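You operate a simulated robot arm through the tools that you are given. There is no shell and no other tool.

You run a simulated robot arm. Do the job below in one go: nothing can be reset, and whatever is moved stays where it is left.

Task
Slow the engine, then stop it by the stop lever.
Fine: once it stands, fuel tap and water tap shut, head wheel to start.

The check looks at the end state, three seconds after you hand in, the way a careful person would. Anything else that was tipped, shoved, dropped, spilled or broken makes it a failure.

Robot
A 7-joint arm with a three-finger gripper, fixed in place. Base frame: the origin is on the floor under the middle of its stand, x ahead of it, y to its left, z up. Units: cm, rad, N and s.
It reaches about 134.2 cm from its shoulder. Its first joint turns from -2.897 to 2.897 rad. Payload 2.69 kg.
The TCP is the grasp point between the finger pads, 3 cm short of the fingertips. In the tool frame z runs along the fingers and y along their closing line. The gripper opens to 12.8 cm; its body begins 11.7 cm behind the TCP.
Orientation is that of the tool frame in the base frame, as a unit quaternion [x, y, z, w]. With the fingers straight down and closing along the base's y, the tool's x points along the base's -x, its y along +y and its z along -z.

Tools
- The arm moves only by the tool servo_tool. Its argument "commands" is a list that holds one entry, the list of rows, each a list of 6 numbers: the shift along the tool's x, y, z in mm, then the turn, a rotation vector about the tool's x, y, z in rad. In form: [[[dx, dy, dz, rx, ry, rz], ...]]. A call has 1 to 20 rows; each row shifts and turns the commanded pose from where the row before left it, along the tool's axes as they then stand. "jaw" is the gripper command, from -1 (fully open) to 1 (shut), values between in proportion, set as the call begins (left out, the last holds). A row lasts 0.2 s, in which the tool goes at most 5 cm and 0.15 rad; a call with a longer step from one row to the next is refused whole, and so is a gripper value outside its range. A pose out of reach is approached as far as the arm can. The call stops where the force on the tool passes 50 N (or 10 N more than at its start, if that is more) or the arm is blocked; 0.2 s more then pass. Each finger travels about 12.7 cm/s and halts on what it meets, pressing with about 30 N; the grip force reading is that of the motor and also rises with nothing between the fingers. The clock runs only during rows and for 0.2 s after the last one: add rows that do not move to give the fingers time. The reply holds the time, the measured pose of the TCP, the force on the tool along the base axes, the opening and the grip force, in the units named above and with some noise, with the torque about the TCP (base axes, N m) and any sound that the robot's microphone picked up.
- Cameras (640 x 400 px; columns grow to the right, rows downward): "scene" is fixed at [20.98, 49.26, 160.55]; the picture's right is [0.28, -0.96, 0.00], its down [-0.49, -0.14, -0.86] and it looks along [0.82, 0.24, -0.51] (base axes); focal length 214 px, centre (320, 200). "wrist" rides on the gripper at [5.8, 5.4, -13.1] in the tool frame; the picture's right is [-0.68, 0.74, 0.00], its down [-0.62, -0.57, -0.55] and it looks along [-0.40, -0.37, 0.84] (tool axes); focal length 234 px, centre (320, 200). There is no depth. A picture from a camera that has moved, and an enlarged one, comes with that camera's place and axes in the base frame and with its lens. The place of the scene camera against the robot may be out by one fixed shift of up to 1.8 cm in any direction.
- get_image(camera): a new picture of that camera. The clock stands still meanwhile.
- raise_lower(by): moves the trunk up (or, below 0, down) by that many cm; the arm rides with it, the base frame stays. It gives what a move gives, with no picture.
- inspect(camera, box): a new picture of the part [left, top, right, bottom] of that camera's present view, enlarged. The clock stands still meanwhile.
- finish_job(): hands the job in; it is judged then, once.

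Places have to be worked out from the pictures, the camera data and where the tool is seen. Open the gripper and draw the arm clear of the work before you hand the job in, unless the task says otherwise.

The tools are called after "Call:" as name(argument=value, ...) on one line, values as JSON. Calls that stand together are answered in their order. servo_tool: Moves the arm, as the interface text tells. Its arguments: {"type":"object","properties":{"commands":{"type":"array","items":{"type":"array","items":{"type":"array","items":{"type":"number"}}}},"jaw":{"type":"number"}},"required":["commands"]} The other tools are called the same way: raise_lower (by) moves the trunk up or down; get_image (camera) takes a picture; inspect (camera, box) takes an enlarged picture of a part of a camera's view; finish_job () hands the job in.

At the start:

```text
time: 0.0
tcp_pos: [55.03, 42.99, 150.78]
tcp_rot: [-0.001, 1.0, 0.0, 0.0]
wrist_force: [0.2, -0.7, 0.6]
ft_torque: [-0.01, -0.01, -0.01]
opening: 12.83
finger_force: 0.1
trunk travel left (down, up): [-27.5, 7.5]
```

scene: 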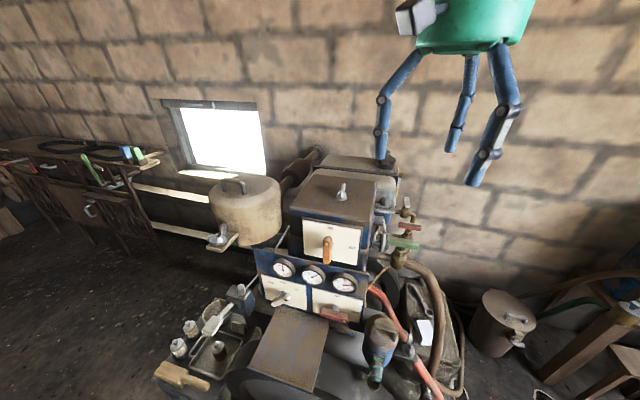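
wrist: 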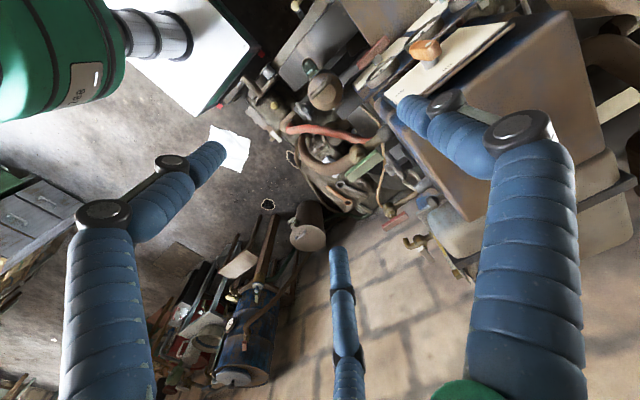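

I start by looking closely at the engine and its controls in the scene view.

Call:
inspect(camera="scene", box=[240, 170, 400, 270])

Call:
inspect(camera="scene", box=[240, 250, 400, 350])

Call:
inspect(camera="scene", box=[340, 180, 500, 280])

Call:
inspect(camera="scene", box=[340, 280, 500, 380])

Call:
inspect(camera="scene", box=[140, 280, 300, 380])

```text
4.00 times, centred on (320, 220) of scene
camera zoom: at [20.98, 49.26, 160.55], right [0.28, -0.96, 0.0], down [-0.49, -0.14, -0.86], along [0.82, 0.24, -0.51], focal length 858 px, centre (320, 120)
```

zoom: 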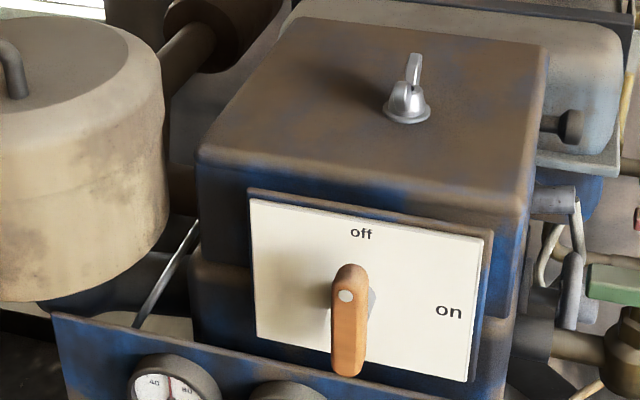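

```text
4.00 times, centred on (320, 300) of scene
camera zoom: at [20.98, 49.26, 160.55], right [0.28, -0.96, 0.0], down [-0.49, -0.14, -0.86], along [0.82, 0.24, -0.51], focal length 858 px, centre (320, -200)
```

zoom: 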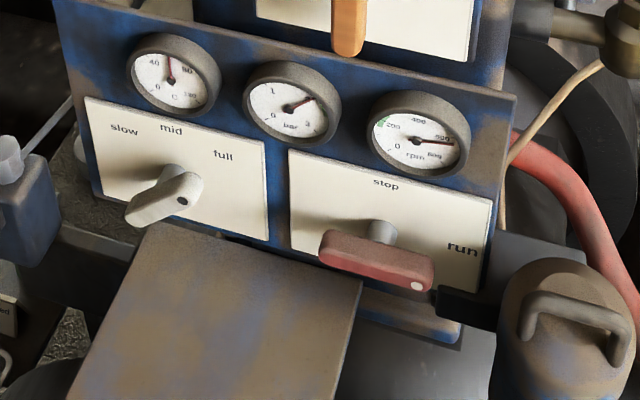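

```text
4.00 times, centred on (420, 230) of scene
camera zoom: at [20.98, 49.26, 160.55], right [0.28, -0.96, 0.0], down [-0.49, -0.14, -0.86], along [0.82, 0.24, -0.51], focal length 858 px, centre (-80, 80)
```

zoom: 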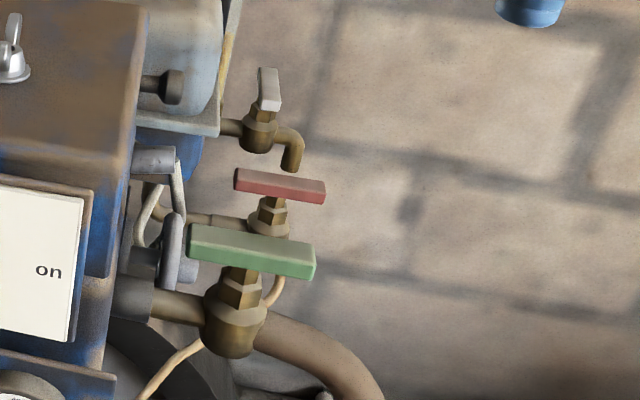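

```text
4.00 times, centred on (420, 330) of scene
camera zoom: at [20.98, 49.26, 160.55], right [0.28, -0.96, 0.0], down [-0.49, -0.14, -0.86], along [0.82, 0.24, -0.51], focal length 858 px, centre (-80, -320)
```

zoom: 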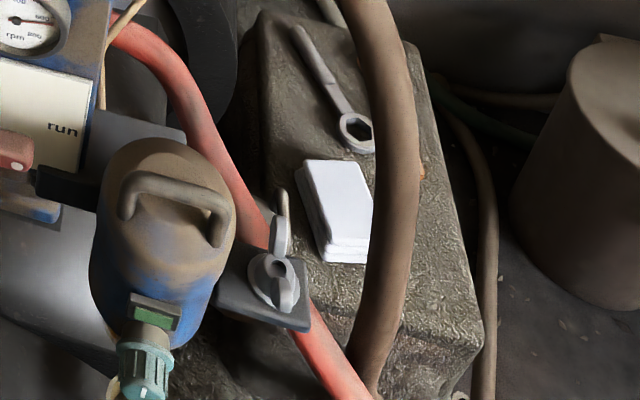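

```text
4.00 times, centred on (220, 330) of scene
camera zoom: at [20.98, 49.26, 160.55], right [0.28, -0.96, 0.0], down [-0.49, -0.14, -0.86], along [0.82, 0.24, -0.51], focal length 858 px, centre (720, -320)
```

zoom: 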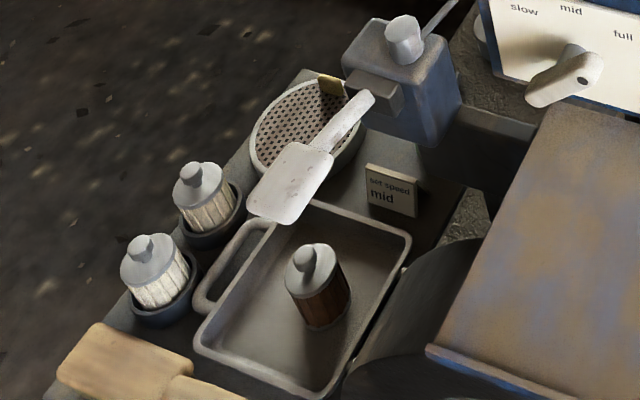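

The scene shows speed lever (slow/mid/full), a stop lever (stop/run), gauges, an off/on lever, and a group of taps on the right; I triangulate the orange lever near (59.5, 59, 124). Now I enlarge the wrist view for the taps side and look for the head wheel.

Call:
inspect(camera="wrist", box=[240, 0, 400, 100])

Call:
inspect(camera="wrist", box=[340, 100, 500, 280])

Call:
inspect(camera="wrist", box=[240, 80, 400, 220])

Call:
inspect(camera="scene", box=[350, 170, 430, 290])

Call:
inspect(camera="scene", box=[440, 250, 640, 400])

Call:
inspect(camera="scene", box=[0, 80, 260, 260])

```text
4.00 times, centred on (320, 50) of wrist
camera zoom: at [49.2, 48.32, 163.79], right [0.68, 0.74, 0.0], down [0.62, -0.57, 0.55], along [0.4, -0.37, -0.84], focal length 937 px, centre (320, 800)
```

zoom: 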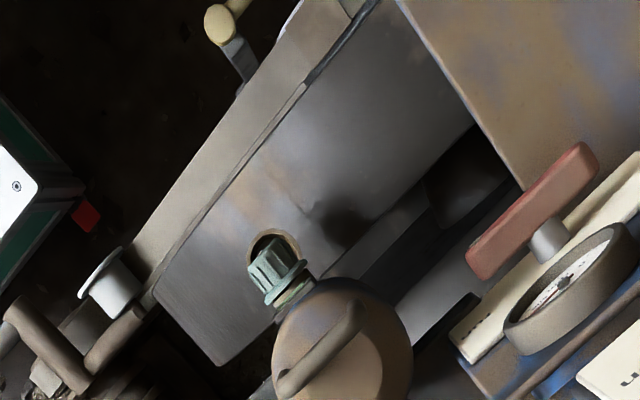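

```text
2.22 times, centred on (420, 190) of wrist
camera zoom: at [49.2, 48.32, 163.79], right [0.68, 0.74, 0.0], down [0.62, -0.57, 0.55], along [0.4, -0.37, -0.84], focal length 520 px, centre (98, 222)
```

zoom: 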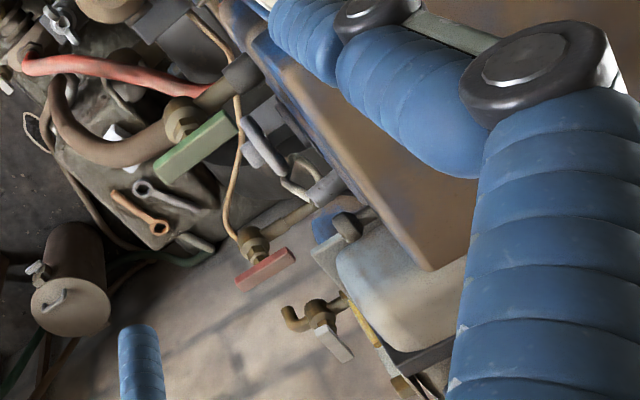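

```text
2.86 times, centred on (320, 150) of wrist
camera zoom: at [49.2, 48.32, 163.79], right [0.68, 0.74, 0.0], down [0.62, -0.57, 0.55], along [0.4, -0.37, -0.84], focal length 669 px, centre (320, 343)
```

zoom: 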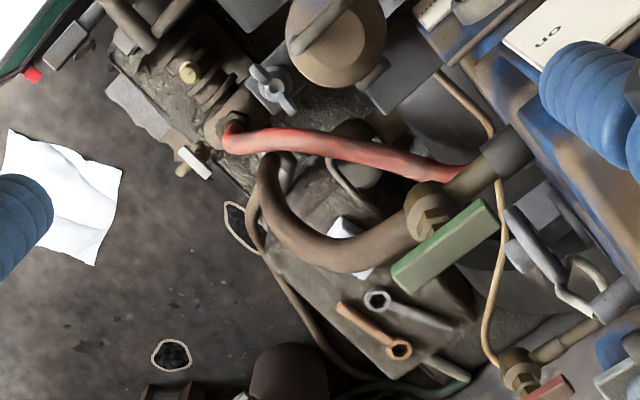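

```text
3.33 times, centred on (390, 230) of scene
camera zoom: at [20.98, 49.26, 160.55], right [0.28, -0.96, 0.0], down [-0.49, -0.14, -0.86], along [0.82, 0.24, -0.51], focal length 715 px, centre (87, 100)
```

zoom: 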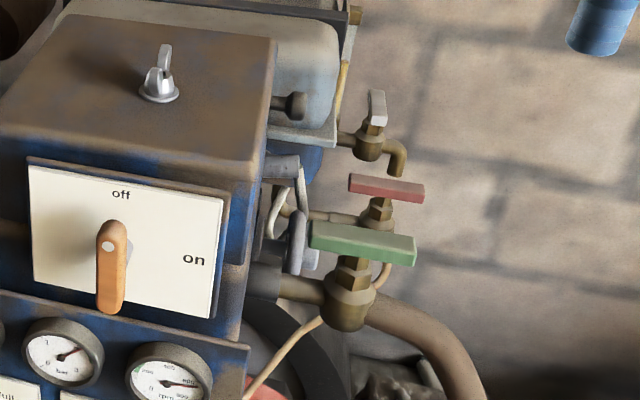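

```text
2.67 times, centred on (540, 325) of scene
camera zoom: at [20.98, 49.26, 160.55], right [0.28, -0.96, 0.0], down [-0.49, -0.14, -0.86], along [0.82, 0.24, -0.51], focal length 572 px, centre (-267, -133)
```

zoom: 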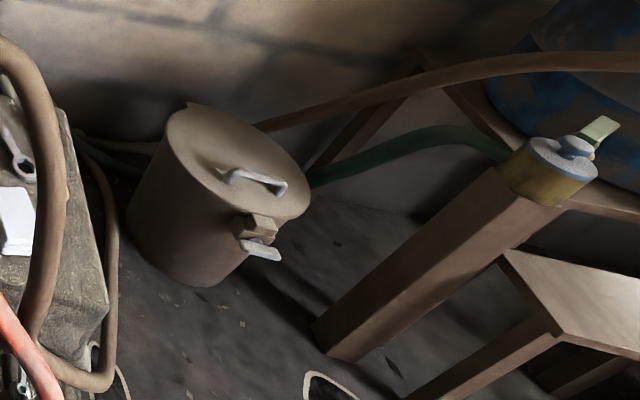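

```text
2.22 times, centred on (130, 170) of scene
camera zoom: at [20.98, 49.26, 160.55], right [0.28, -0.96, 0.0], down [-0.49, -0.14, -0.86], along [0.82, 0.24, -0.51], focal length 477 px, centre (742, 267)
```

zoom: 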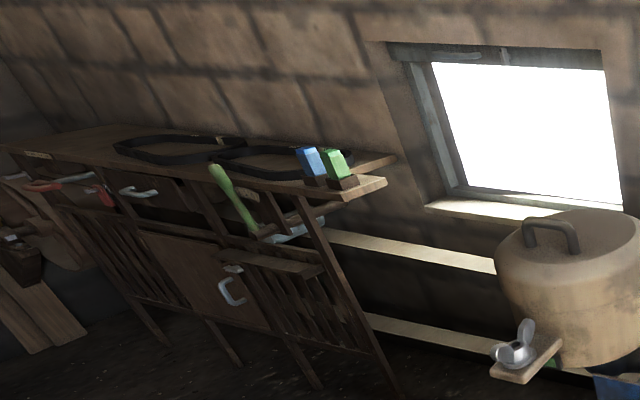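

The red tap triangulates to about (98, 34, 106), the green one to about (70, 40.5, 120), and the teal knob to (50, 42.7, 90.6). I look closer at that knob, at the winged parts and at the head for something marked start/run.

Call:
inspect(camera="scene", box=[355, 340, 405, 400])

Call:
inspect(camera="scene", box=[195, 210, 265, 270])

Call:
inspect(camera="scene", box=[250, 130, 410, 210])

Call:
inspect(camera="wrist", box=[290, 40, 350, 90])

Call:
inspect(camera="scene", box=[370, 320, 440, 380])

```text
6.67 times, centred on (380, 370) of scene
camera zoom: at [20.98, 49.26, 160.55], right [0.28, -0.96, 0.0], down [-0.49, -0.14, -0.86], along [0.82, 0.24, -0.51], focal length 1430 px, centre (-80, -933)
```

zoom: 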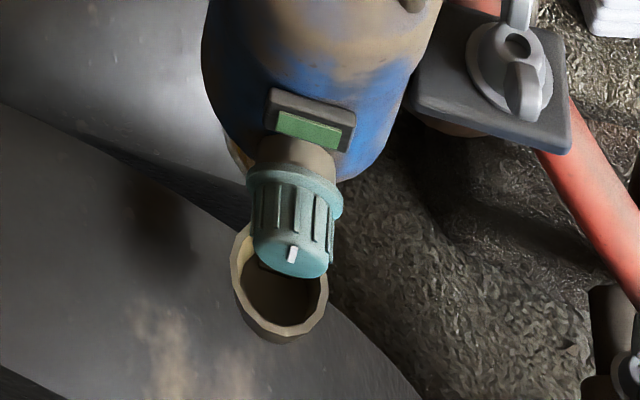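

```text
6.67 times, centred on (230, 240) of scene
camera zoom: at [20.98, 49.26, 160.55], right [0.28, -0.96, 0.0], down [-0.49, -0.14, -0.86], along [0.82, 0.24, -0.51], focal length 1430 px, centre (920, -67)
```

zoom: 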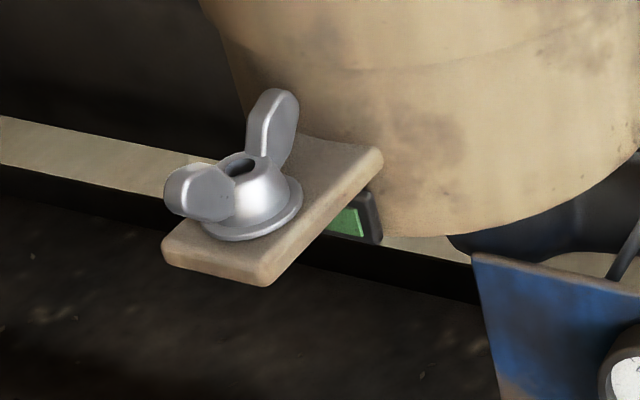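

```text
4.00 times, centred on (330, 170) of scene
camera zoom: at [20.98, 49.26, 160.55], right [0.28, -0.96, 0.0], down [-0.49, -0.14, -0.86], along [0.82, 0.24, -0.51], focal length 858 px, centre (280, 320)
```

zoom: 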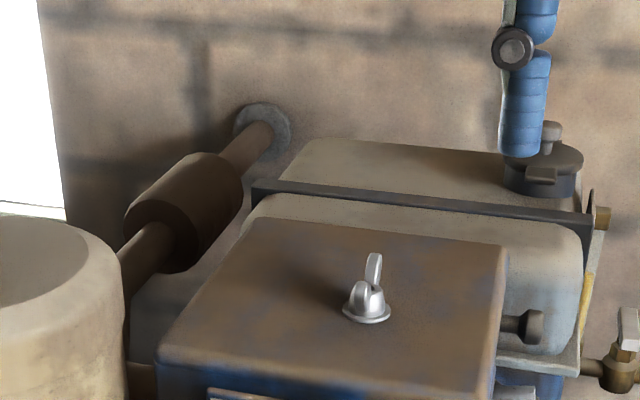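

```text
8.00 times, centred on (320, 65) of wrist
camera zoom: at [49.2, 48.32, 163.79], right [0.68, 0.74, 0.0], down [0.62, -0.57, 0.55], along [0.4, -0.37, -0.84], focal length 1873 px, centre (320, 1280)
```

zoom: 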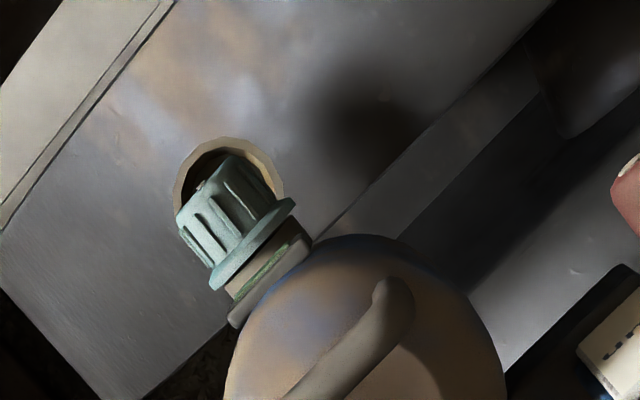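

```text
6.67 times, centred on (405, 350) of scene
camera zoom: at [20.98, 49.26, 160.55], right [0.28, -0.96, 0.0], down [-0.49, -0.14, -0.86], along [0.82, 0.24, -0.51], focal length 1430 px, centre (-247, -800)
```

zoom: 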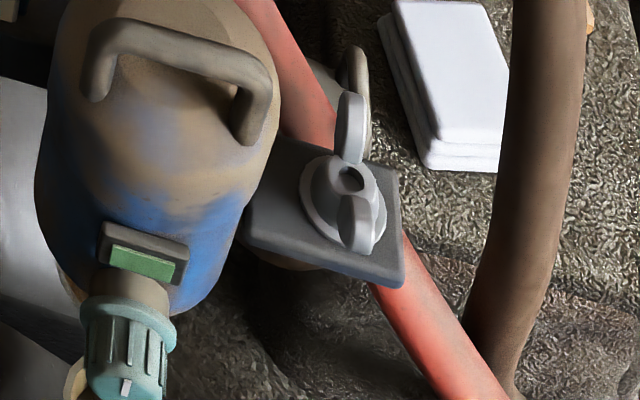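

The teal knob is on a filter with a sight window, so it's probably a filter drain, not the head wheel. There is a dark knob on the right flank of the head box; I zoom in there and on the linkage below it.

Call:
inspect(camera="wrist", box=[390, 160, 470, 220])

Call:
inspect(camera="scene", box=[360, 185, 410, 220])

Call:
inspect(camera="wrist", box=[370, 130, 450, 190])

Call:
inspect(camera="scene", box=[260, 255, 370, 320])

```text
6.67 times, centred on (430, 190) of wrist
camera zoom: at [49.2, 48.32, 163.79], right [0.68, 0.74, 0.0], down [0.62, -0.57, 0.55], along [0.4, -0.37, -0.84], focal length 1561 px, centre (-413, 267)
```

zoom: 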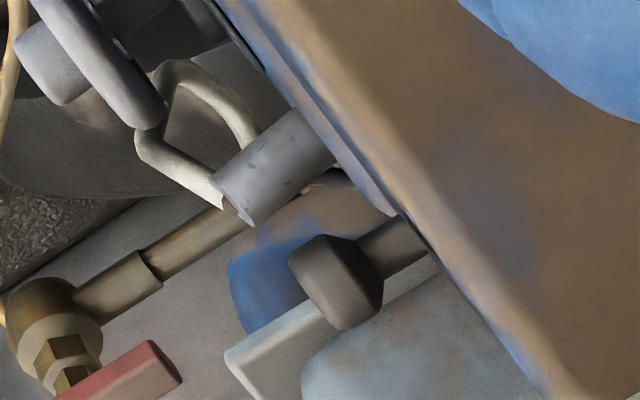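

```text
11.43 times, centred on (385, 202) of scene
camera zoom: at [20.98, 49.26, 160.55], right [0.28, -0.96, 0.0], down [-0.49, -0.14, -0.86], along [0.82, 0.24, -0.51], focal length 2451 px, centre (-423, 171)
```

zoom: 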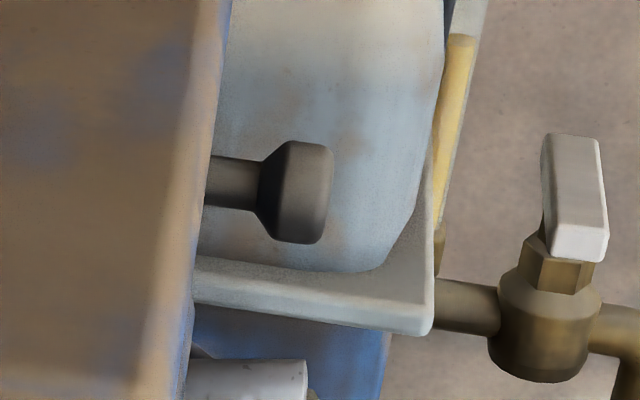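

```text
6.67 times, centred on (410, 160) of wrist
camera zoom: at [49.2, 48.32, 163.79], right [0.68, 0.74, 0.0], down [0.62, -0.57, 0.55], along [0.4, -0.37, -0.84], focal length 1561 px, centre (-280, 467)
```

zoom: 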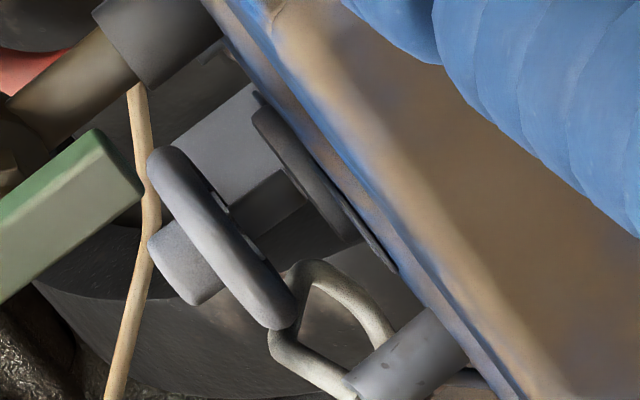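

```text
5.82 times, centred on (315, 288) of scene
camera zoom: at [20.98, 49.26, 160.55], right [0.28, -0.96, 0.0], down [-0.49, -0.14, -0.86], along [0.82, 0.24, -0.51], focal length 1248 px, centre (349, -309)
```

zoom: 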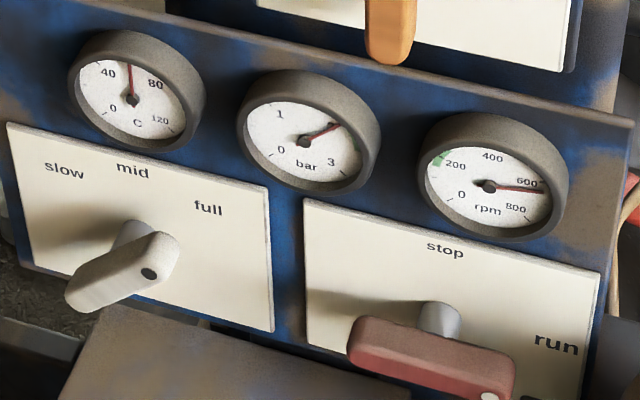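

In the wrist zoom there's a handwheel seen edge-on at the right flank of the head, about (78.8, 45, 112), just behind the green tap – most likely the head wheel. The rpm reads about 650 with a green mark at 200. I move the arm away to the right side (−y) and turn the tool to look along +y.

Call:
servo_tool(commands=[[[0, -40, 0, 0, 0, 0], [0, -40, 0, 0, 0, 0], [0, -40, 0, 0, 0, 0], [0, -40, 0, 0, 0, 0], [0, -40, 0, 0, 0, 0], [0, -40, 0, 0, 0, 0], [0, -40, 0, 0, 0, 0], [0, -40, 0, 0, 0, 0], [0, -40, 0, 0, 0, 0], [0, -40, 0, 0, 0, 0]]], jaw=-1)

```text
time: 2.2
tcp_pos: [54.99, 2.84, 150.88]
tcp_rot: [0.0, 1.0, 0.0, 0.001]
wrist_force: [-0.1, -0.5, 0.2]
ft_torque: [0.01, -0.03, 0.01]
opening: 12.8
finger_force: 0.1
trunk travel left (down, up): [-27.5, 7.5]
```

The move went cleanly. I turn the tool about its x by −90° so it points to +y.

Call:
servo_tool(commands=[[[0, 0, 0, -0.1428, 0, 0], [0, 0, 0, -0.1428, 0, 0], [0, 0, 0, -0.1428, 0, 0], [0, 0, 0, -0.1428, 0, 0], [0, 0, 0, -0.1428, 0, 0], [0, 0, 0, -0.1428, 0, 0], [0, 0, 0, -0.1428, 0, 0], [0, 0, 0, -0.1428, 0, 0], [0, 0, 0, -0.1428, 0, 0], [0, 0, 0, -0.1428, 0, 0], [0, 0, 0, -0.1428, 0, 0]]])

Call:
get_image(camera="wrist")

Call:
get_image(camera="scene")

```text
time: 4.6
tcp_pos: [54.89, 3.04, 150.76]
tcp_rot: [-0.001, 0.707, 0.708, 0.0]
wrist_force: [-0.3, -0.5, -0.1]
ft_torque: [0.0, -0.01, 0.02]
opening: 12.78
finger_force: 0.1
trunk travel left (down, up): [-27.5, 7.5]
```

```text
taken
camera wrist: at [49.19, -10.23, 155.99], right [0.68, 0.0, 0.74], down [0.62, -0.55, -0.57], along [0.4, 0.84, -0.37], focal length 234 px, centre (320, 200)
```

wrist: 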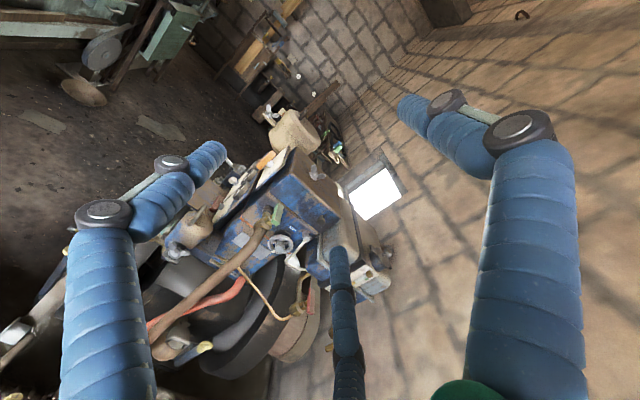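

```text
taken
```

scene: 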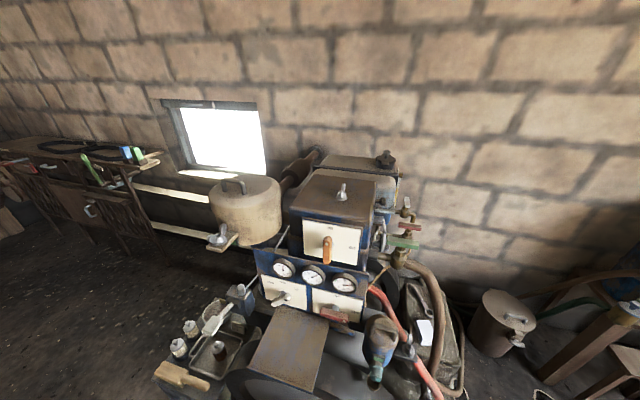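

The wrist camera now sees the right flank of the engine, with the head wheel visible at about (281, 243). I enlarge it.

Call:
inspect(camera="wrist", box=[250, 215, 320, 270])

Call:
inspect(camera="wrist", box=[180, 130, 400, 290])

Call:
inspect(camera="wrist", box=[140, 230, 340, 380])

```text
7.27 times, centred on (285, 242) of wrist
camera zoom: at [49.19, -10.23, 155.99], right [0.68, 0.0, 0.74], down [0.62, -0.55, -0.57], along [0.4, 0.84, -0.37], focal length 1703 px, centre (574, -109)
```

zoom: 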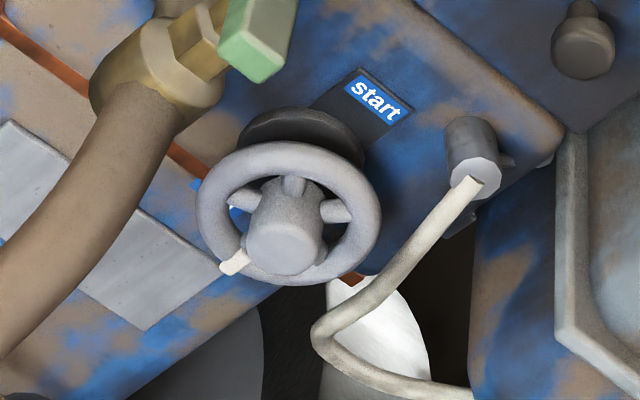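

```text
2.50 times, centred on (290, 210) of wrist
camera zoom: at [49.19, -10.23, 155.99], right [0.68, 0.0, 0.74], down [0.62, -0.55, -0.57], along [0.4, 0.84, -0.37], focal length 585 px, centre (395, 175)
```

zoom: 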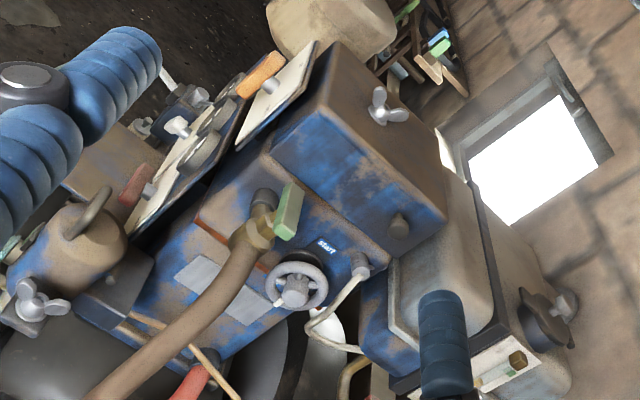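

```text
2.67 times, centred on (240, 305) of wrist
camera zoom: at [49.19, -10.23, 155.99], right [0.68, 0.0, 0.74], down [0.62, -0.55, -0.57], along [0.4, 0.84, -0.37], focal length 624 px, centre (533, -80)
```

zoom: 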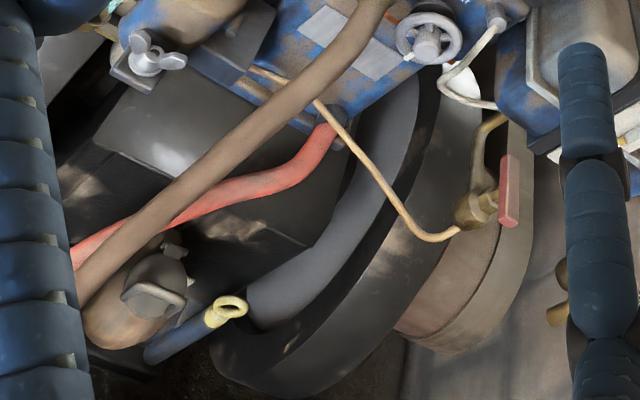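

The wheel carries a "start" label at its top (12 o'clock) and its white pointer now points straight down, so it must be turned about half a turn after the engine stands. Next I turn the tool to face +x and go to view the panel from the front.

Call:
servo_tool(commands=[[[0, 0, 0, 0, -0.1428, 0], [0, 0, 0, 0, -0.1428, 0], [0, 0, 0, 0, -0.1428, 0], [0, 0, 0, 0, -0.1428, 0], [0, 0, 0, 0, -0.1428, 0], [0, 0, 0, 0, -0.1428, 0], [0, 0, 0, 0, -0.1428, 0], [0, 0, 0, 0, -0.1428, 0], [0, 0, 0, 0, -0.1428, 0], [0, 0, 0, 0, -0.1428, 0], [0, 0, 0, 0, -0.1428, 0]]])

Call:
servo_tool(commands=[[[39, -13, -17, 0, 0, 0], [39, -13, -17, 0, 0, 0], [39, -13, -17, 0, 0, 0], [39, -13, -17, 0, 0, 0], [39, -13, -17, 0, 0, 0], [39, -13, -17, 0, 0, 0], [39, -13, -17, 0, 0, 0], [39, -13, -17, 0, 0, 0], [39, -13, -17, 0, 0, 0], [39, -13, -17, 0, 0, 0], [39, -13, -17, 0, 0, 0], [39, -13, -17, 0, 0, 0]]])

Call:
get_image(camera="wrist")

Call:
get_image(camera="scene")

```text
time: 7.2
tcp_pos: [58.01, -1.24, 134.79]
tcp_rot: [0.572, 0.573, 0.426, 0.404]
wrist_force: [0.2, -0.1, -0.2]
ft_torque: [-0.03, -0.01, 0.0]
opening: 12.81
finger_force: 0.0
out of reach, approached as far as the arm can: row 11
trunk travel left (down, up): [-27.5, 7.5]
stopped in row 11: the arm was blocked; the commanded pose is now the measured one
```

```text
time: 9.8
tcp_pos: [54.89, 8.34, 126.14]
tcp_rot: [0.545, 0.612, 0.459, 0.344]
wrist_force: [0.0, 0.1, -0.5]
ft_torque: [-0.02, 0.0, -0.01]
opening: 12.8
finger_force: 0.1
out of reach, approached as far as the arm can: row 1, 2, 3, 4, 5, 6, 7, 8, 9, 10, 11, 12
trunk travel left (down, up): [-27.5, 7.5]
```

```text
taken
camera wrist: at [43.81, 11.46, 135.97], right [0.37, -0.68, 0.64], down [-0.6, -0.7, -0.39], along [0.71, -0.23, -0.67], focal length 234 px, centre (320, 200)
```

wrist: 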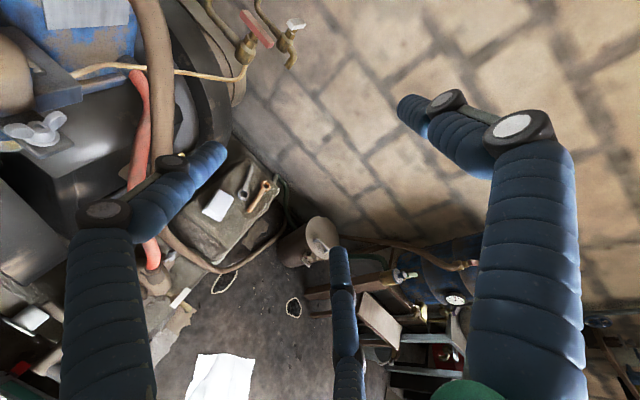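

```text
taken
```

scene: 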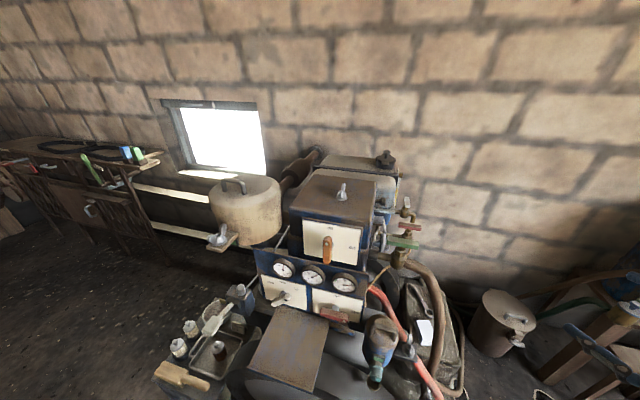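

The arm hit a limit with this forward-facing orientation and only crept to (54.9, 8.3, 126), still in free space to the right of the engine. I check how the arm settles with a still row before choosing another way.

Call:
servo_tool(commands=[[[0, 0, 0, 0, 0, 0], [0, 0, 0, 0, 0, 0]]])

```text
time: 10.4
tcp_pos: [54.89, 8.23, 126.02]
tcp_rot: [0.544, 0.611, 0.46, 0.344]
wrist_force: [-0.2, -0.2, 1.0]
ft_torque: [0.0, 0.01, 0.01]
opening: 12.79
finger_force: 0.0
trunk travel left (down, up): [-27.5, 7.5]
```

No out-of-reach report now, so the command has reset to the measured pose. I move forward along the tool and slightly up, in free space, to see if the arm frees up.

Call:
servo_tool(commands=[[[0, 20, 20, 0, 0, 0], [0, 20, 20, 0, 0, 0], [0, 20, 20, 0, 0, 0], [0, 20, 20, 0, 0, 0], [0, 20, 20, 0, 0, 0]]])

```text
time: 11.6
tcp_pos: [66.31, 9.13, 132.89]
tcp_rot: [0.548, 0.608, 0.456, 0.35]
wrist_force: [0.2, -0.4, -1.1]
ft_torque: [-0.02, -0.04, -0.01]
opening: 12.77
finger_force: 0.1
out of reach, approached as far as the arm can: row 1
trunk travel left (down, up): [-27.5, 7.5]
```

The arm moves freely again; being too close to its own base was the limit. I go up a little and turn the tool back to straight-down in one combined rotation, staying clear on the right side.

Call:
servo_tool(commands=[[[3, 37, -14, 0, 0, 0], [3, 37, -14, 0, 0, 0], [3, 37, -14, 0, 0, 0], [3, 37, -14, 0, 0, 0], [0, 0, 0, 0.0818, 0.061, -0.0966], [0, 0, 0, 0.0818, 0.061, -0.0966], [0, 0, 0, 0.0818, 0.061, -0.0966], [0, 0, 0, 0.0818, 0.061, -0.0966], [0, 0, 0, 0.0818, 0.061, -0.0966], [0, 0, 0, 0.0818, 0.061, -0.0966], [0, 0, 0, 0.0818, 0.061, -0.0966], [0, 0, 0, 0.0818, 0.061, -0.0966], [0, 0, 0, 0.0818, 0.061, -0.0966], [0, 0, 0, 0.0818, 0.061, -0.0966], [0, 0, 0, 0.0818, 0.061, -0.0966], [0, 0, 0, 0.0818, 0.061, -0.0966], [0, 0, 0, 0.0818, 0.061, -0.0966]]])

```text
time: 15.2
tcp_pos: [65.91, 9.27, 148.83]
tcp_rot: [0.01, 1.0, -0.004, 0.0]
wrist_force: [-0.8, 0.3, -0.2]
ft_torque: [-0.01, 0.0, 0.0]
opening: 12.78
finger_force: 0.0
trunk travel left (down, up): [-27.5, 7.5]
```

The tool points straight down again at (65.9, 9.3, 148.8). I now cross over in front of the engine to about (40, 62, 151) and pitch the tool forward by 35° for a frontal view of the panel.

Call:
servo_tool(commands=[[[18.6, 37.9, -2, 0, 0, 0], [18.6, 37.9, -2, 0, 0, 0], [18.6, 37.9, -2, 0, 0, 0], [18.6, 37.9, -2, 0, 0, 0], [18.6, 37.9, -2, 0, 0, 0], [18.6, 37.9, -2, 0, 0, 0], [18.6, 37.9, -2, 0, 0, 0], [18.6, 37.9, -2, 0, 0, 0], [18.6, 37.9, -2, 0, 0, 0], [18.6, 37.9, -2, 0, 0, 0], [18.6, 37.9, -2, 0, 0, 0], [18.6, 37.9, -2, 0, 0, 0], [18.6, 37.9, -2, 0, 0, 0], [18.6, 37.9, -2, 0, 0, 0], [0, 0, 0, 0, -0.122, 0], [0, 0, 0, 0, -0.122, 0], [0, 0, 0, 0, -0.122, 0], [0, 0, 0, 0, -0.122, 0], [0, 0, 0, 0, -0.122, 0]]])

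Call:
get_image(camera="wrist")

Call:
get_image(camera="scene")

```text
time: 19.2
tcp_pos: [40.85, 63.08, 151.03]
tcp_rot: [0.009, 0.953, -0.007, 0.302]
wrist_force: [0.2, 0.5, -0.3]
ft_torque: [-0.04, 0.01, -0.03]
opening: 12.79
finger_force: 0.0
trunk travel left (down, up): [-27.5, 7.5]
```

```text
taken
camera wrist: at [28.79, 68.65, 158.33], right [0.57, 0.73, 0.38], down [0.18, -0.56, 0.81], along [0.8, -0.39, -0.45], focal length 234 px, centre (320, 200)
```

wrist: 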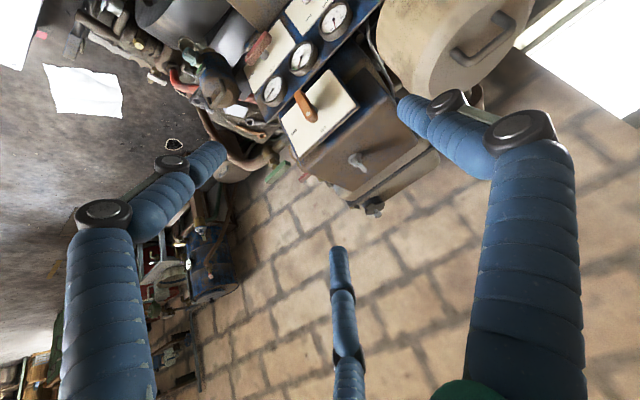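

```text
taken
```

scene: 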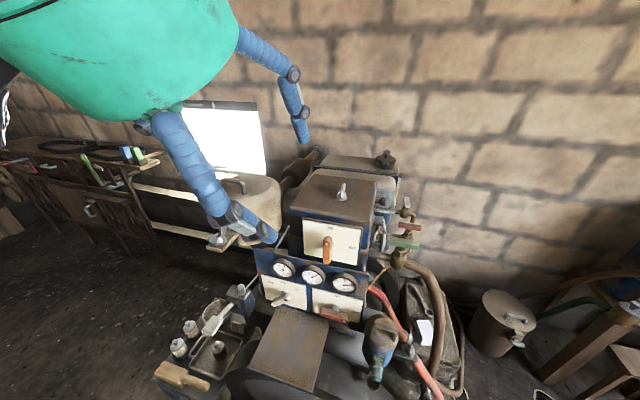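

The panel is visible (upside down) at the top of the wrist picture. I enlarge it to read lever positions.

Call:
inspect(camera="wrist", box=[190, 0, 390, 125])

Call:
inspect(camera="wrist", box=[235, 0, 345, 70])

```text
3.20 times, centred on (290, 62) of wrist
camera zoom: at [28.79, 68.65, 158.33], right [0.57, 0.73, 0.38], down [0.18, -0.56, 0.81], along [0.8, -0.39, -0.45], focal length 749 px, centre (416, 640)
```

zoom: 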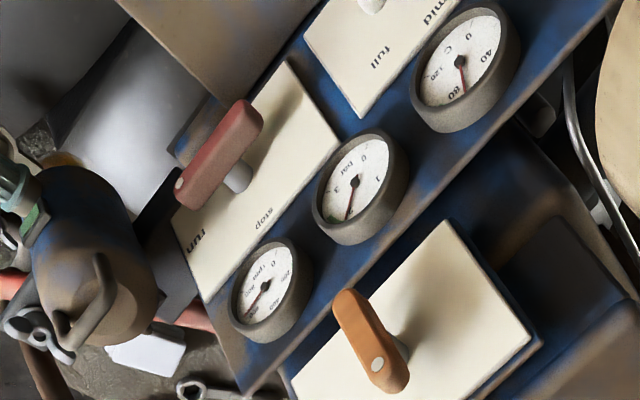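

```text
5.71 times, centred on (290, 35) of wrist
camera zoom: at [28.79, 68.65, 158.33], right [0.57, 0.73, 0.38], down [0.18, -0.56, 0.81], along [0.8, -0.39, -0.45], focal length 1338 px, centre (491, 1143)
```

zoom: 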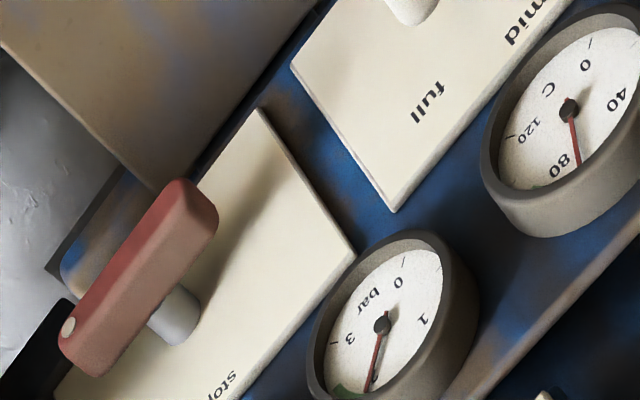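

Triangulated: stop lever pivot about (y 56, z 97.4), its bar horizontal pointing right to "run", "stop" straight above; speed lever pivot about (y 73.7, z 97.4), pointing up-right to "full", "slow" up-left; the panel plate at x ≈ 61.5 faces −x. I pitch the tool to 25° below horizontal and try the rolls I'd need for gripping the levers, out here in free space.

Call:
servo_tool(commands=[[[0, 0, 0, 0, -0.131, 0], [0, 0, 0, 0, -0.131, 0], [0, 0, 0, 0, -0.131, 0], [0, 0, 0, 0, -0.131, 0]]], jaw=-0.1)

Call:
servo_tool(commands=[[[0, 0, 0, 0, 0, 0.13], [0, 0, 0, 0, 0, 0.13], [0, 0, 0, 0, 0, 0.13], [0, 0, 0, 0, 0, 0.13], [0, 0, 0, 0, 0, 0.13], [0, 0, 0, 0, 0, 0.13], [0, 0, 0, 0, 0, 0.13]]])

Call:
get_image(camera="wrist")

Call:
get_image(camera="scene")

```text
time: 20.2
tcp_pos: [41.39, 62.83, 151.61]
tcp_rot: [0.013, 0.842, -0.008, 0.539]
wrist_force: [0.8, 0.0, 1.1]
ft_torque: [0.01, -0.02, 0.01]
opening: 7.04
finger_force: 0.1
trunk travel left (down, up): [-27.5, 7.5]
```

```text
time: 21.8
tcp_pos: [41.2, 62.84, 151.85]
tcp_rot: [0.382, 0.751, 0.232, 0.486]
wrist_force: [-1.0, 0.0, -0.9]
ft_torque: [0.01, 0.0, 0.01]
opening: 7.05
finger_force: 0.0
trunk travel left (down, up): [-27.5, 7.5]
```

```text
taken
camera wrist: at [29.92, 70.92, 157.88], right [0.42, -0.1, 0.9], down [-0.55, -0.82, 0.16], along [0.73, -0.56, -0.39], focal length 234 px, centre (320, 200)
```

wrist: 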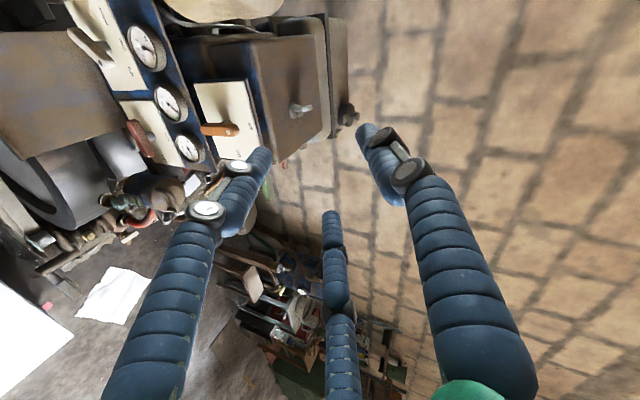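

```text
taken
```

scene: 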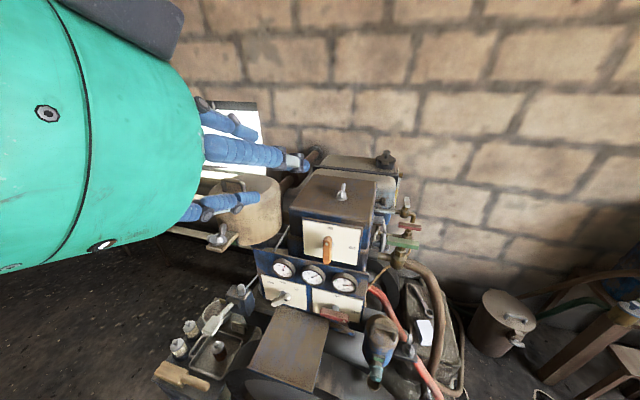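

Rolling works without reach trouble, and the fingers are at 7 cm opening. I now descend to in front of the speed lever, keeping about 12 cm off the panel.

Call:
servo_tool(commands=[[[27.5, -20.7, 19.5, 0, 0, 0], [27.5, -20.7, 19.5, 0, 0, 0], [27.5, -20.7, 19.5, 0, 0, 0], [27.5, -20.7, 19.5, 0, 0, 0], [27.5, -20.7, 19.5, 0, 0, 0], [27.5, -20.7, 19.5, 0, 0, 0], [27.5, -20.7, 19.5, 0, 0, 0], [27.5, -20.7, 19.5, 0, 0, 0], [27.5, -20.7, 19.5, 0, 0, 0], [27.5, -20.7, 19.5, 0, 0, 0], [27.5, -20.7, 19.5, 0, 0, 0], [27.5, -20.7, 19.5, 0, 0, 0]]])

Call:
get_image(camera="wrist")

Call:
get_image(camera="scene")

```text
time: 24.4
tcp_pos: [45.3, 73.44, 105.05]
tcp_rot: [0.377, 0.754, 0.228, 0.487]
wrist_force: [-0.6, 0.3, 0.8]
ft_torque: [-0.05, 0.07, 0.01]
opening: 7.05
finger_force: 0.1
trunk travel left (down, up): [-27.5, 7.5]
```

```text
taken
camera wrist: at [33.98, 81.53, 110.89], right [0.42, -0.08, 0.9], down [-0.54, -0.82, 0.18], along [0.73, -0.57, -0.39], focal length 234 px, centre (320, 200)
```

wrist: 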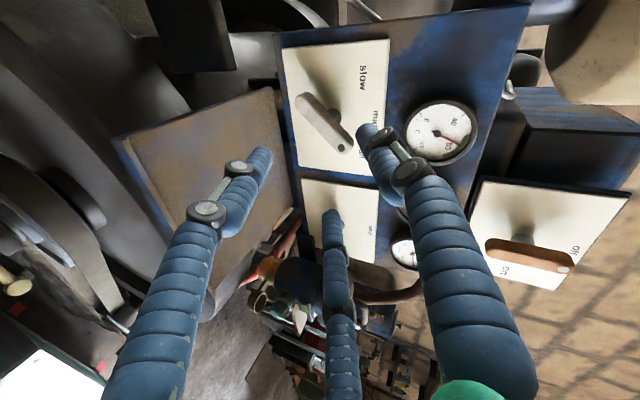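

```text
taken
```

scene: 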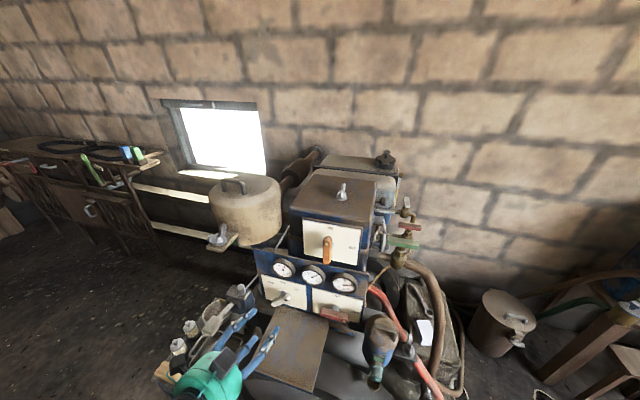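

I'm in front of the panel now; the speed lever shows well at (320, 120) of the wrist picture. I enlarge for exact measurement.

Call:
inspect(camera="wrist", box=[270, 30, 430, 190])

Call:
inspect(camera="scene", box=[200, 270, 340, 380])

```text
2.50 times, centred on (350, 110) of wrist
camera zoom: at [33.98, 81.53, 110.89], right [0.42, -0.08, 0.9], down [-0.54, -0.82, 0.18], along [0.73, -0.57, -0.39], focal length 585 px, centre (245, 425)
```

zoom: 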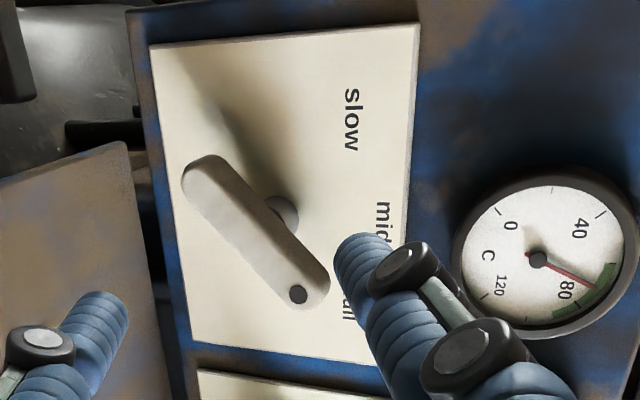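

```text
3.64 times, centred on (270, 325) of scene
camera zoom: at [20.98, 49.26, 160.55], right [0.28, -0.96, 0.0], down [-0.49, -0.14, -0.86], along [0.82, 0.24, -0.51], focal length 780 px, centre (502, -254)
```

zoom: 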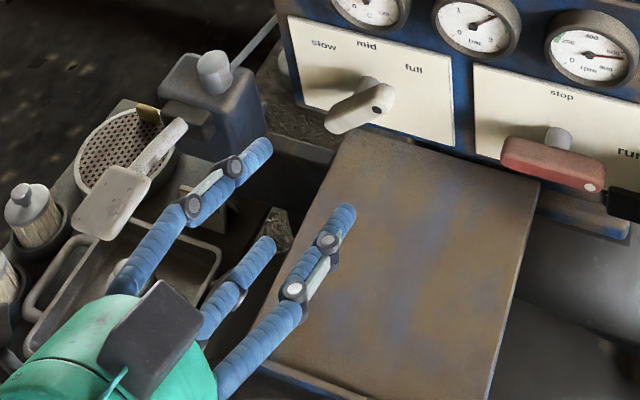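

The lever pivot comes out near (y 73.6, z 99.5) with its front face at x ≈ 57.7 and label plate at x ≈ 60.7; the flat cover below is closer than thought (z ≈ 93). Pushing with a closed fist from the side looks safer than gripping, so I close the fingers here and look at the fist.

Call:
servo_tool(commands=[[[0, 0, 0, 0, 0, 0], [0, 0, 0, 0, 0, 0], [0, 0, 0, 0, 0, 0], [0, 0, 0, 0, 0, 0]]], jaw=1)

Call:
get_image(camera="wrist")

Call:
inspect(camera="scene", box=[180, 270, 340, 390])

```text
time: 25.4
tcp_pos: [45.24, 73.34, 104.85]
tcp_rot: [0.376, 0.754, 0.228, 0.488]
wrist_force: [-0.3, 0.2, 0.8]
ft_torque: [-0.02, 0.02, 0.01]
opening: 0.24
finger_force: 30.3
trunk travel left (down, up): [-27.5, 7.5]
```

```text
taken
camera wrist: at [33.95, 81.49, 110.9], right [0.42, -0.08, 0.9], down [-0.54, -0.82, 0.18], along [0.73, -0.57, -0.39], focal length 234 px, centre (320, 200)
```

wrist: 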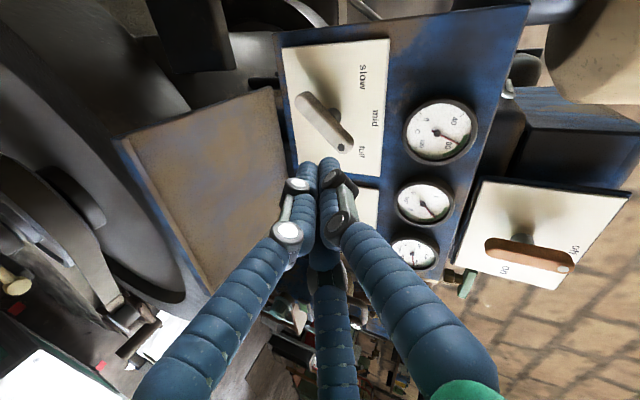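

```text
3.33 times, centred on (260, 330) of scene
camera zoom: at [20.98, 49.26, 160.55], right [0.28, -0.96, 0.0], down [-0.49, -0.14, -0.86], along [0.82, 0.24, -0.51], focal length 715 px, centre (520, -233)
```

zoom: 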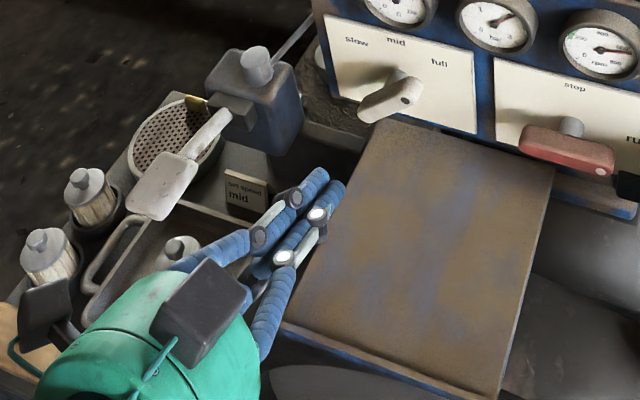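

The fist is compact (about 3.2 cm across), and the cover plate works out at z ≈ 92.5, x 41–59.5. I move the fist to just right of the speed lever's dot end, still short of the lever in x.

Call:
servo_tool(commands=[[[-7.7, -16.1, 21.6, 0, 0, 0], [-7.7, -16.1, 21.6, 0, 0, 0], [-7.7, -16.1, 21.6, 0, 0, 0]]])

Call:
get_image(camera="wrist")

Call:
inspect(camera="scene", box=[220, 250, 380, 370])

```text
time: 26.2
tcp_pos: [51.74, 71.53, 101.32]
tcp_rot: [0.376, 0.756, 0.223, 0.488]
wrist_force: [0.1, -0.3, 0.3]
ft_torque: [0.0, 0.06, -0.03]
opening: 0.2
finger_force: 30.1
out of reach, approached as far as the arm can: row 1, 2, 3
trunk travel left (down, up): [-27.5, 7.5]
```

```text
taken
camera wrist: at [40.4, 79.84, 107.15], right [0.42, -0.08, 0.9], down [-0.55, -0.82, 0.18], along [0.72, -0.57, -0.39], focal length 234 px, centre (320, 200)
```

wrist: 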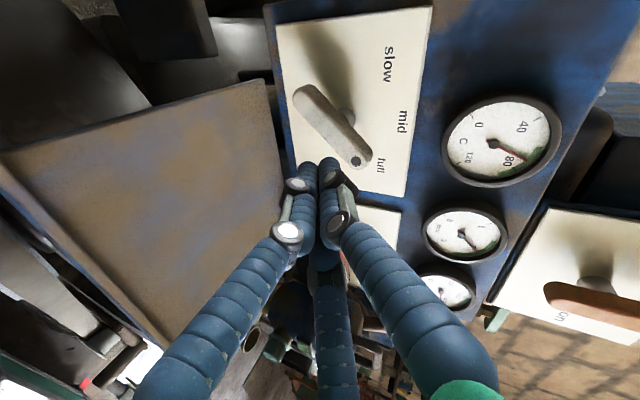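

```text
3.33 times, centred on (300, 310) of scene
camera zoom: at [20.98, 49.26, 160.55], right [0.28, -0.96, 0.0], down [-0.49, -0.14, -0.86], along [0.82, 0.24, -0.51], focal length 715 px, centre (387, -167)
```

zoom: 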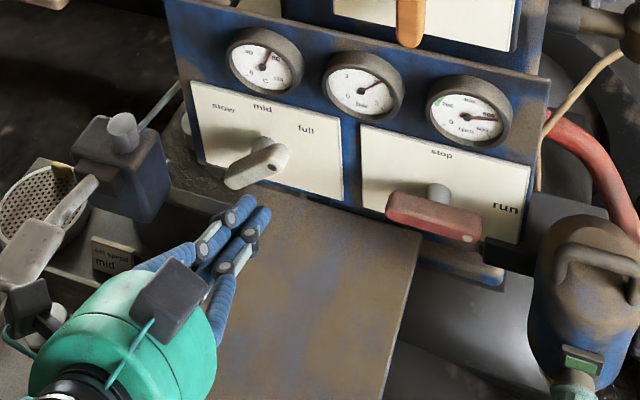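

The arm says this roll is at its limit there (last joint likely). Since a fist can push at any roll, I unroll by −0.91 rad in place to relieve it; the fist stays about 2.5 cm short of the lever.

Call:
servo_tool(commands=[[[0, 0, 0, 0, 0, -0.13], [0, 0, 0, 0, 0, -0.13], [0, 0, 0, 0, 0, -0.13], [0, 0, 0, 0, 0, -0.13], [0, 0, 0, 0, 0, -0.13], [0, 0, 0, 0, 0, -0.13], [0, 0, 0, 0, 0, -0.13]]])

```text
time: 27.8
tcp_pos: [51.59, 71.67, 101.12]
tcp_rot: [0.005, 0.843, -0.009, 0.537]
wrist_force: [-0.8, -0.2, 0.1]
ft_torque: [0.0, 0.01, 0.04]
opening: 0.21
finger_force: 29.8
trunk travel left (down, up): [-27.5, 7.5]
```

No limit reported with this roll. I go to the pre-push point (50, 68.4, 100) right of the lever.

Call:
servo_tool(commands=[[[8.4, -16.5, -4.6, 0, 0, 0], [8.4, -16.5, -4.6, 0, 0, 0]]])

Call:
get_image(camera="wrist")

Call:
inspect(camera="scene", box=[220, 250, 380, 370])

```text
time: 28.4
tcp_pos: [50.01, 68.35, 100.05]
tcp_rot: [0.007, 0.843, -0.01, 0.538]
wrist_force: [-0.2, -0.5, -0.7]
ft_torque: [0.03, 0.09, -0.04]
opening: 0.22
finger_force: 29.4
trunk travel left (down, up): [-27.5, 7.5]
```

```text
taken
camera wrist: at [35.86, 73.91, 100.21], right [0.3, 0.74, 0.61], down [-0.25, -0.55, 0.79], along [0.92, -0.39, 0.02], focal length 234 px, centre (320, 200)
```

wrist: 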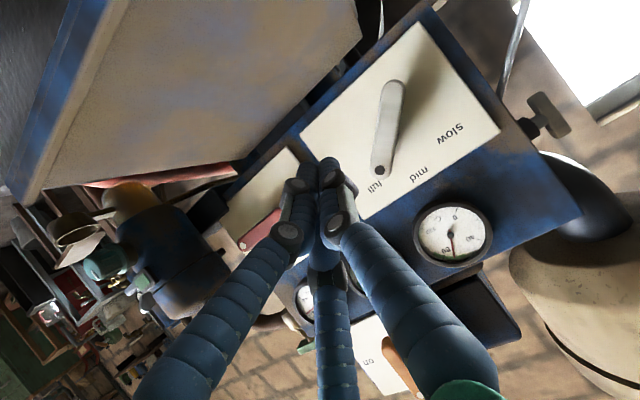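

```text
3.33 times, centred on (300, 310) of scene
camera zoom: at [20.98, 49.26, 160.55], right [0.28, -0.96, 0.0], down [-0.49, -0.14, -0.86], along [0.82, 0.24, -0.51], focal length 715 px, centre (387, -167)
```

zoom: 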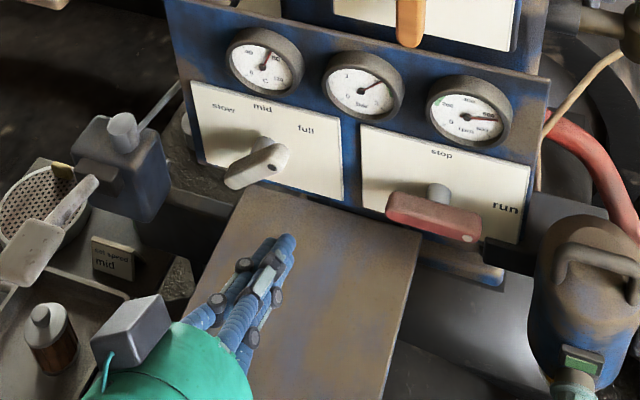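

The fist sits right of the lever's dot end, and both views agree on the lever's front face at x ≈ 57.5. I move forward 6.5 cm so that the fingertips stand beside the lever.

Call:
servo_tool(commands=[[[-9.2, 0, 19.8, 0, 0, 0], [-9.2, 0, 19.8, 0, 0, 0], [-9.2, 0, 19.8, 0, 0, 0]]])

Call:
get_image(camera="wrist")

```text
time: 29.2
tcp_pos: [56.62, 68.31, 100.03]
tcp_rot: [0.007, 0.843, -0.009, 0.537]
wrist_force: [-0.8, -0.7, -0.2]
ft_torque: [0.01, -0.01, 0.0]
opening: 0.22
finger_force: 29.9
trunk travel left (down, up): [-27.5, 7.5]
```

```text
taken
camera wrist: at [42.53, 73.99, 100.05], right [0.3, 0.74, 0.61], down [-0.25, -0.55, 0.79], along [0.92, -0.39, 0.02], focal length 234 px, centre (320, 200)
```

wrist: 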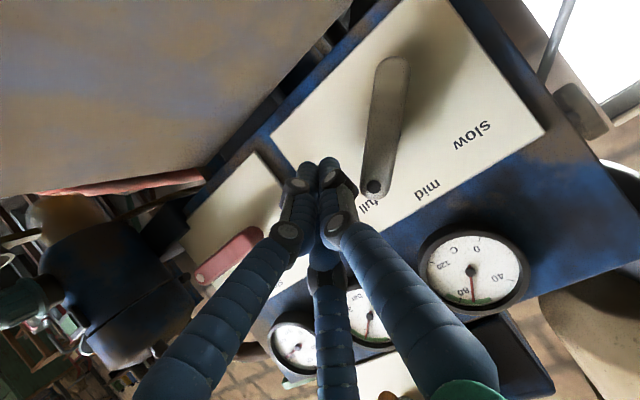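

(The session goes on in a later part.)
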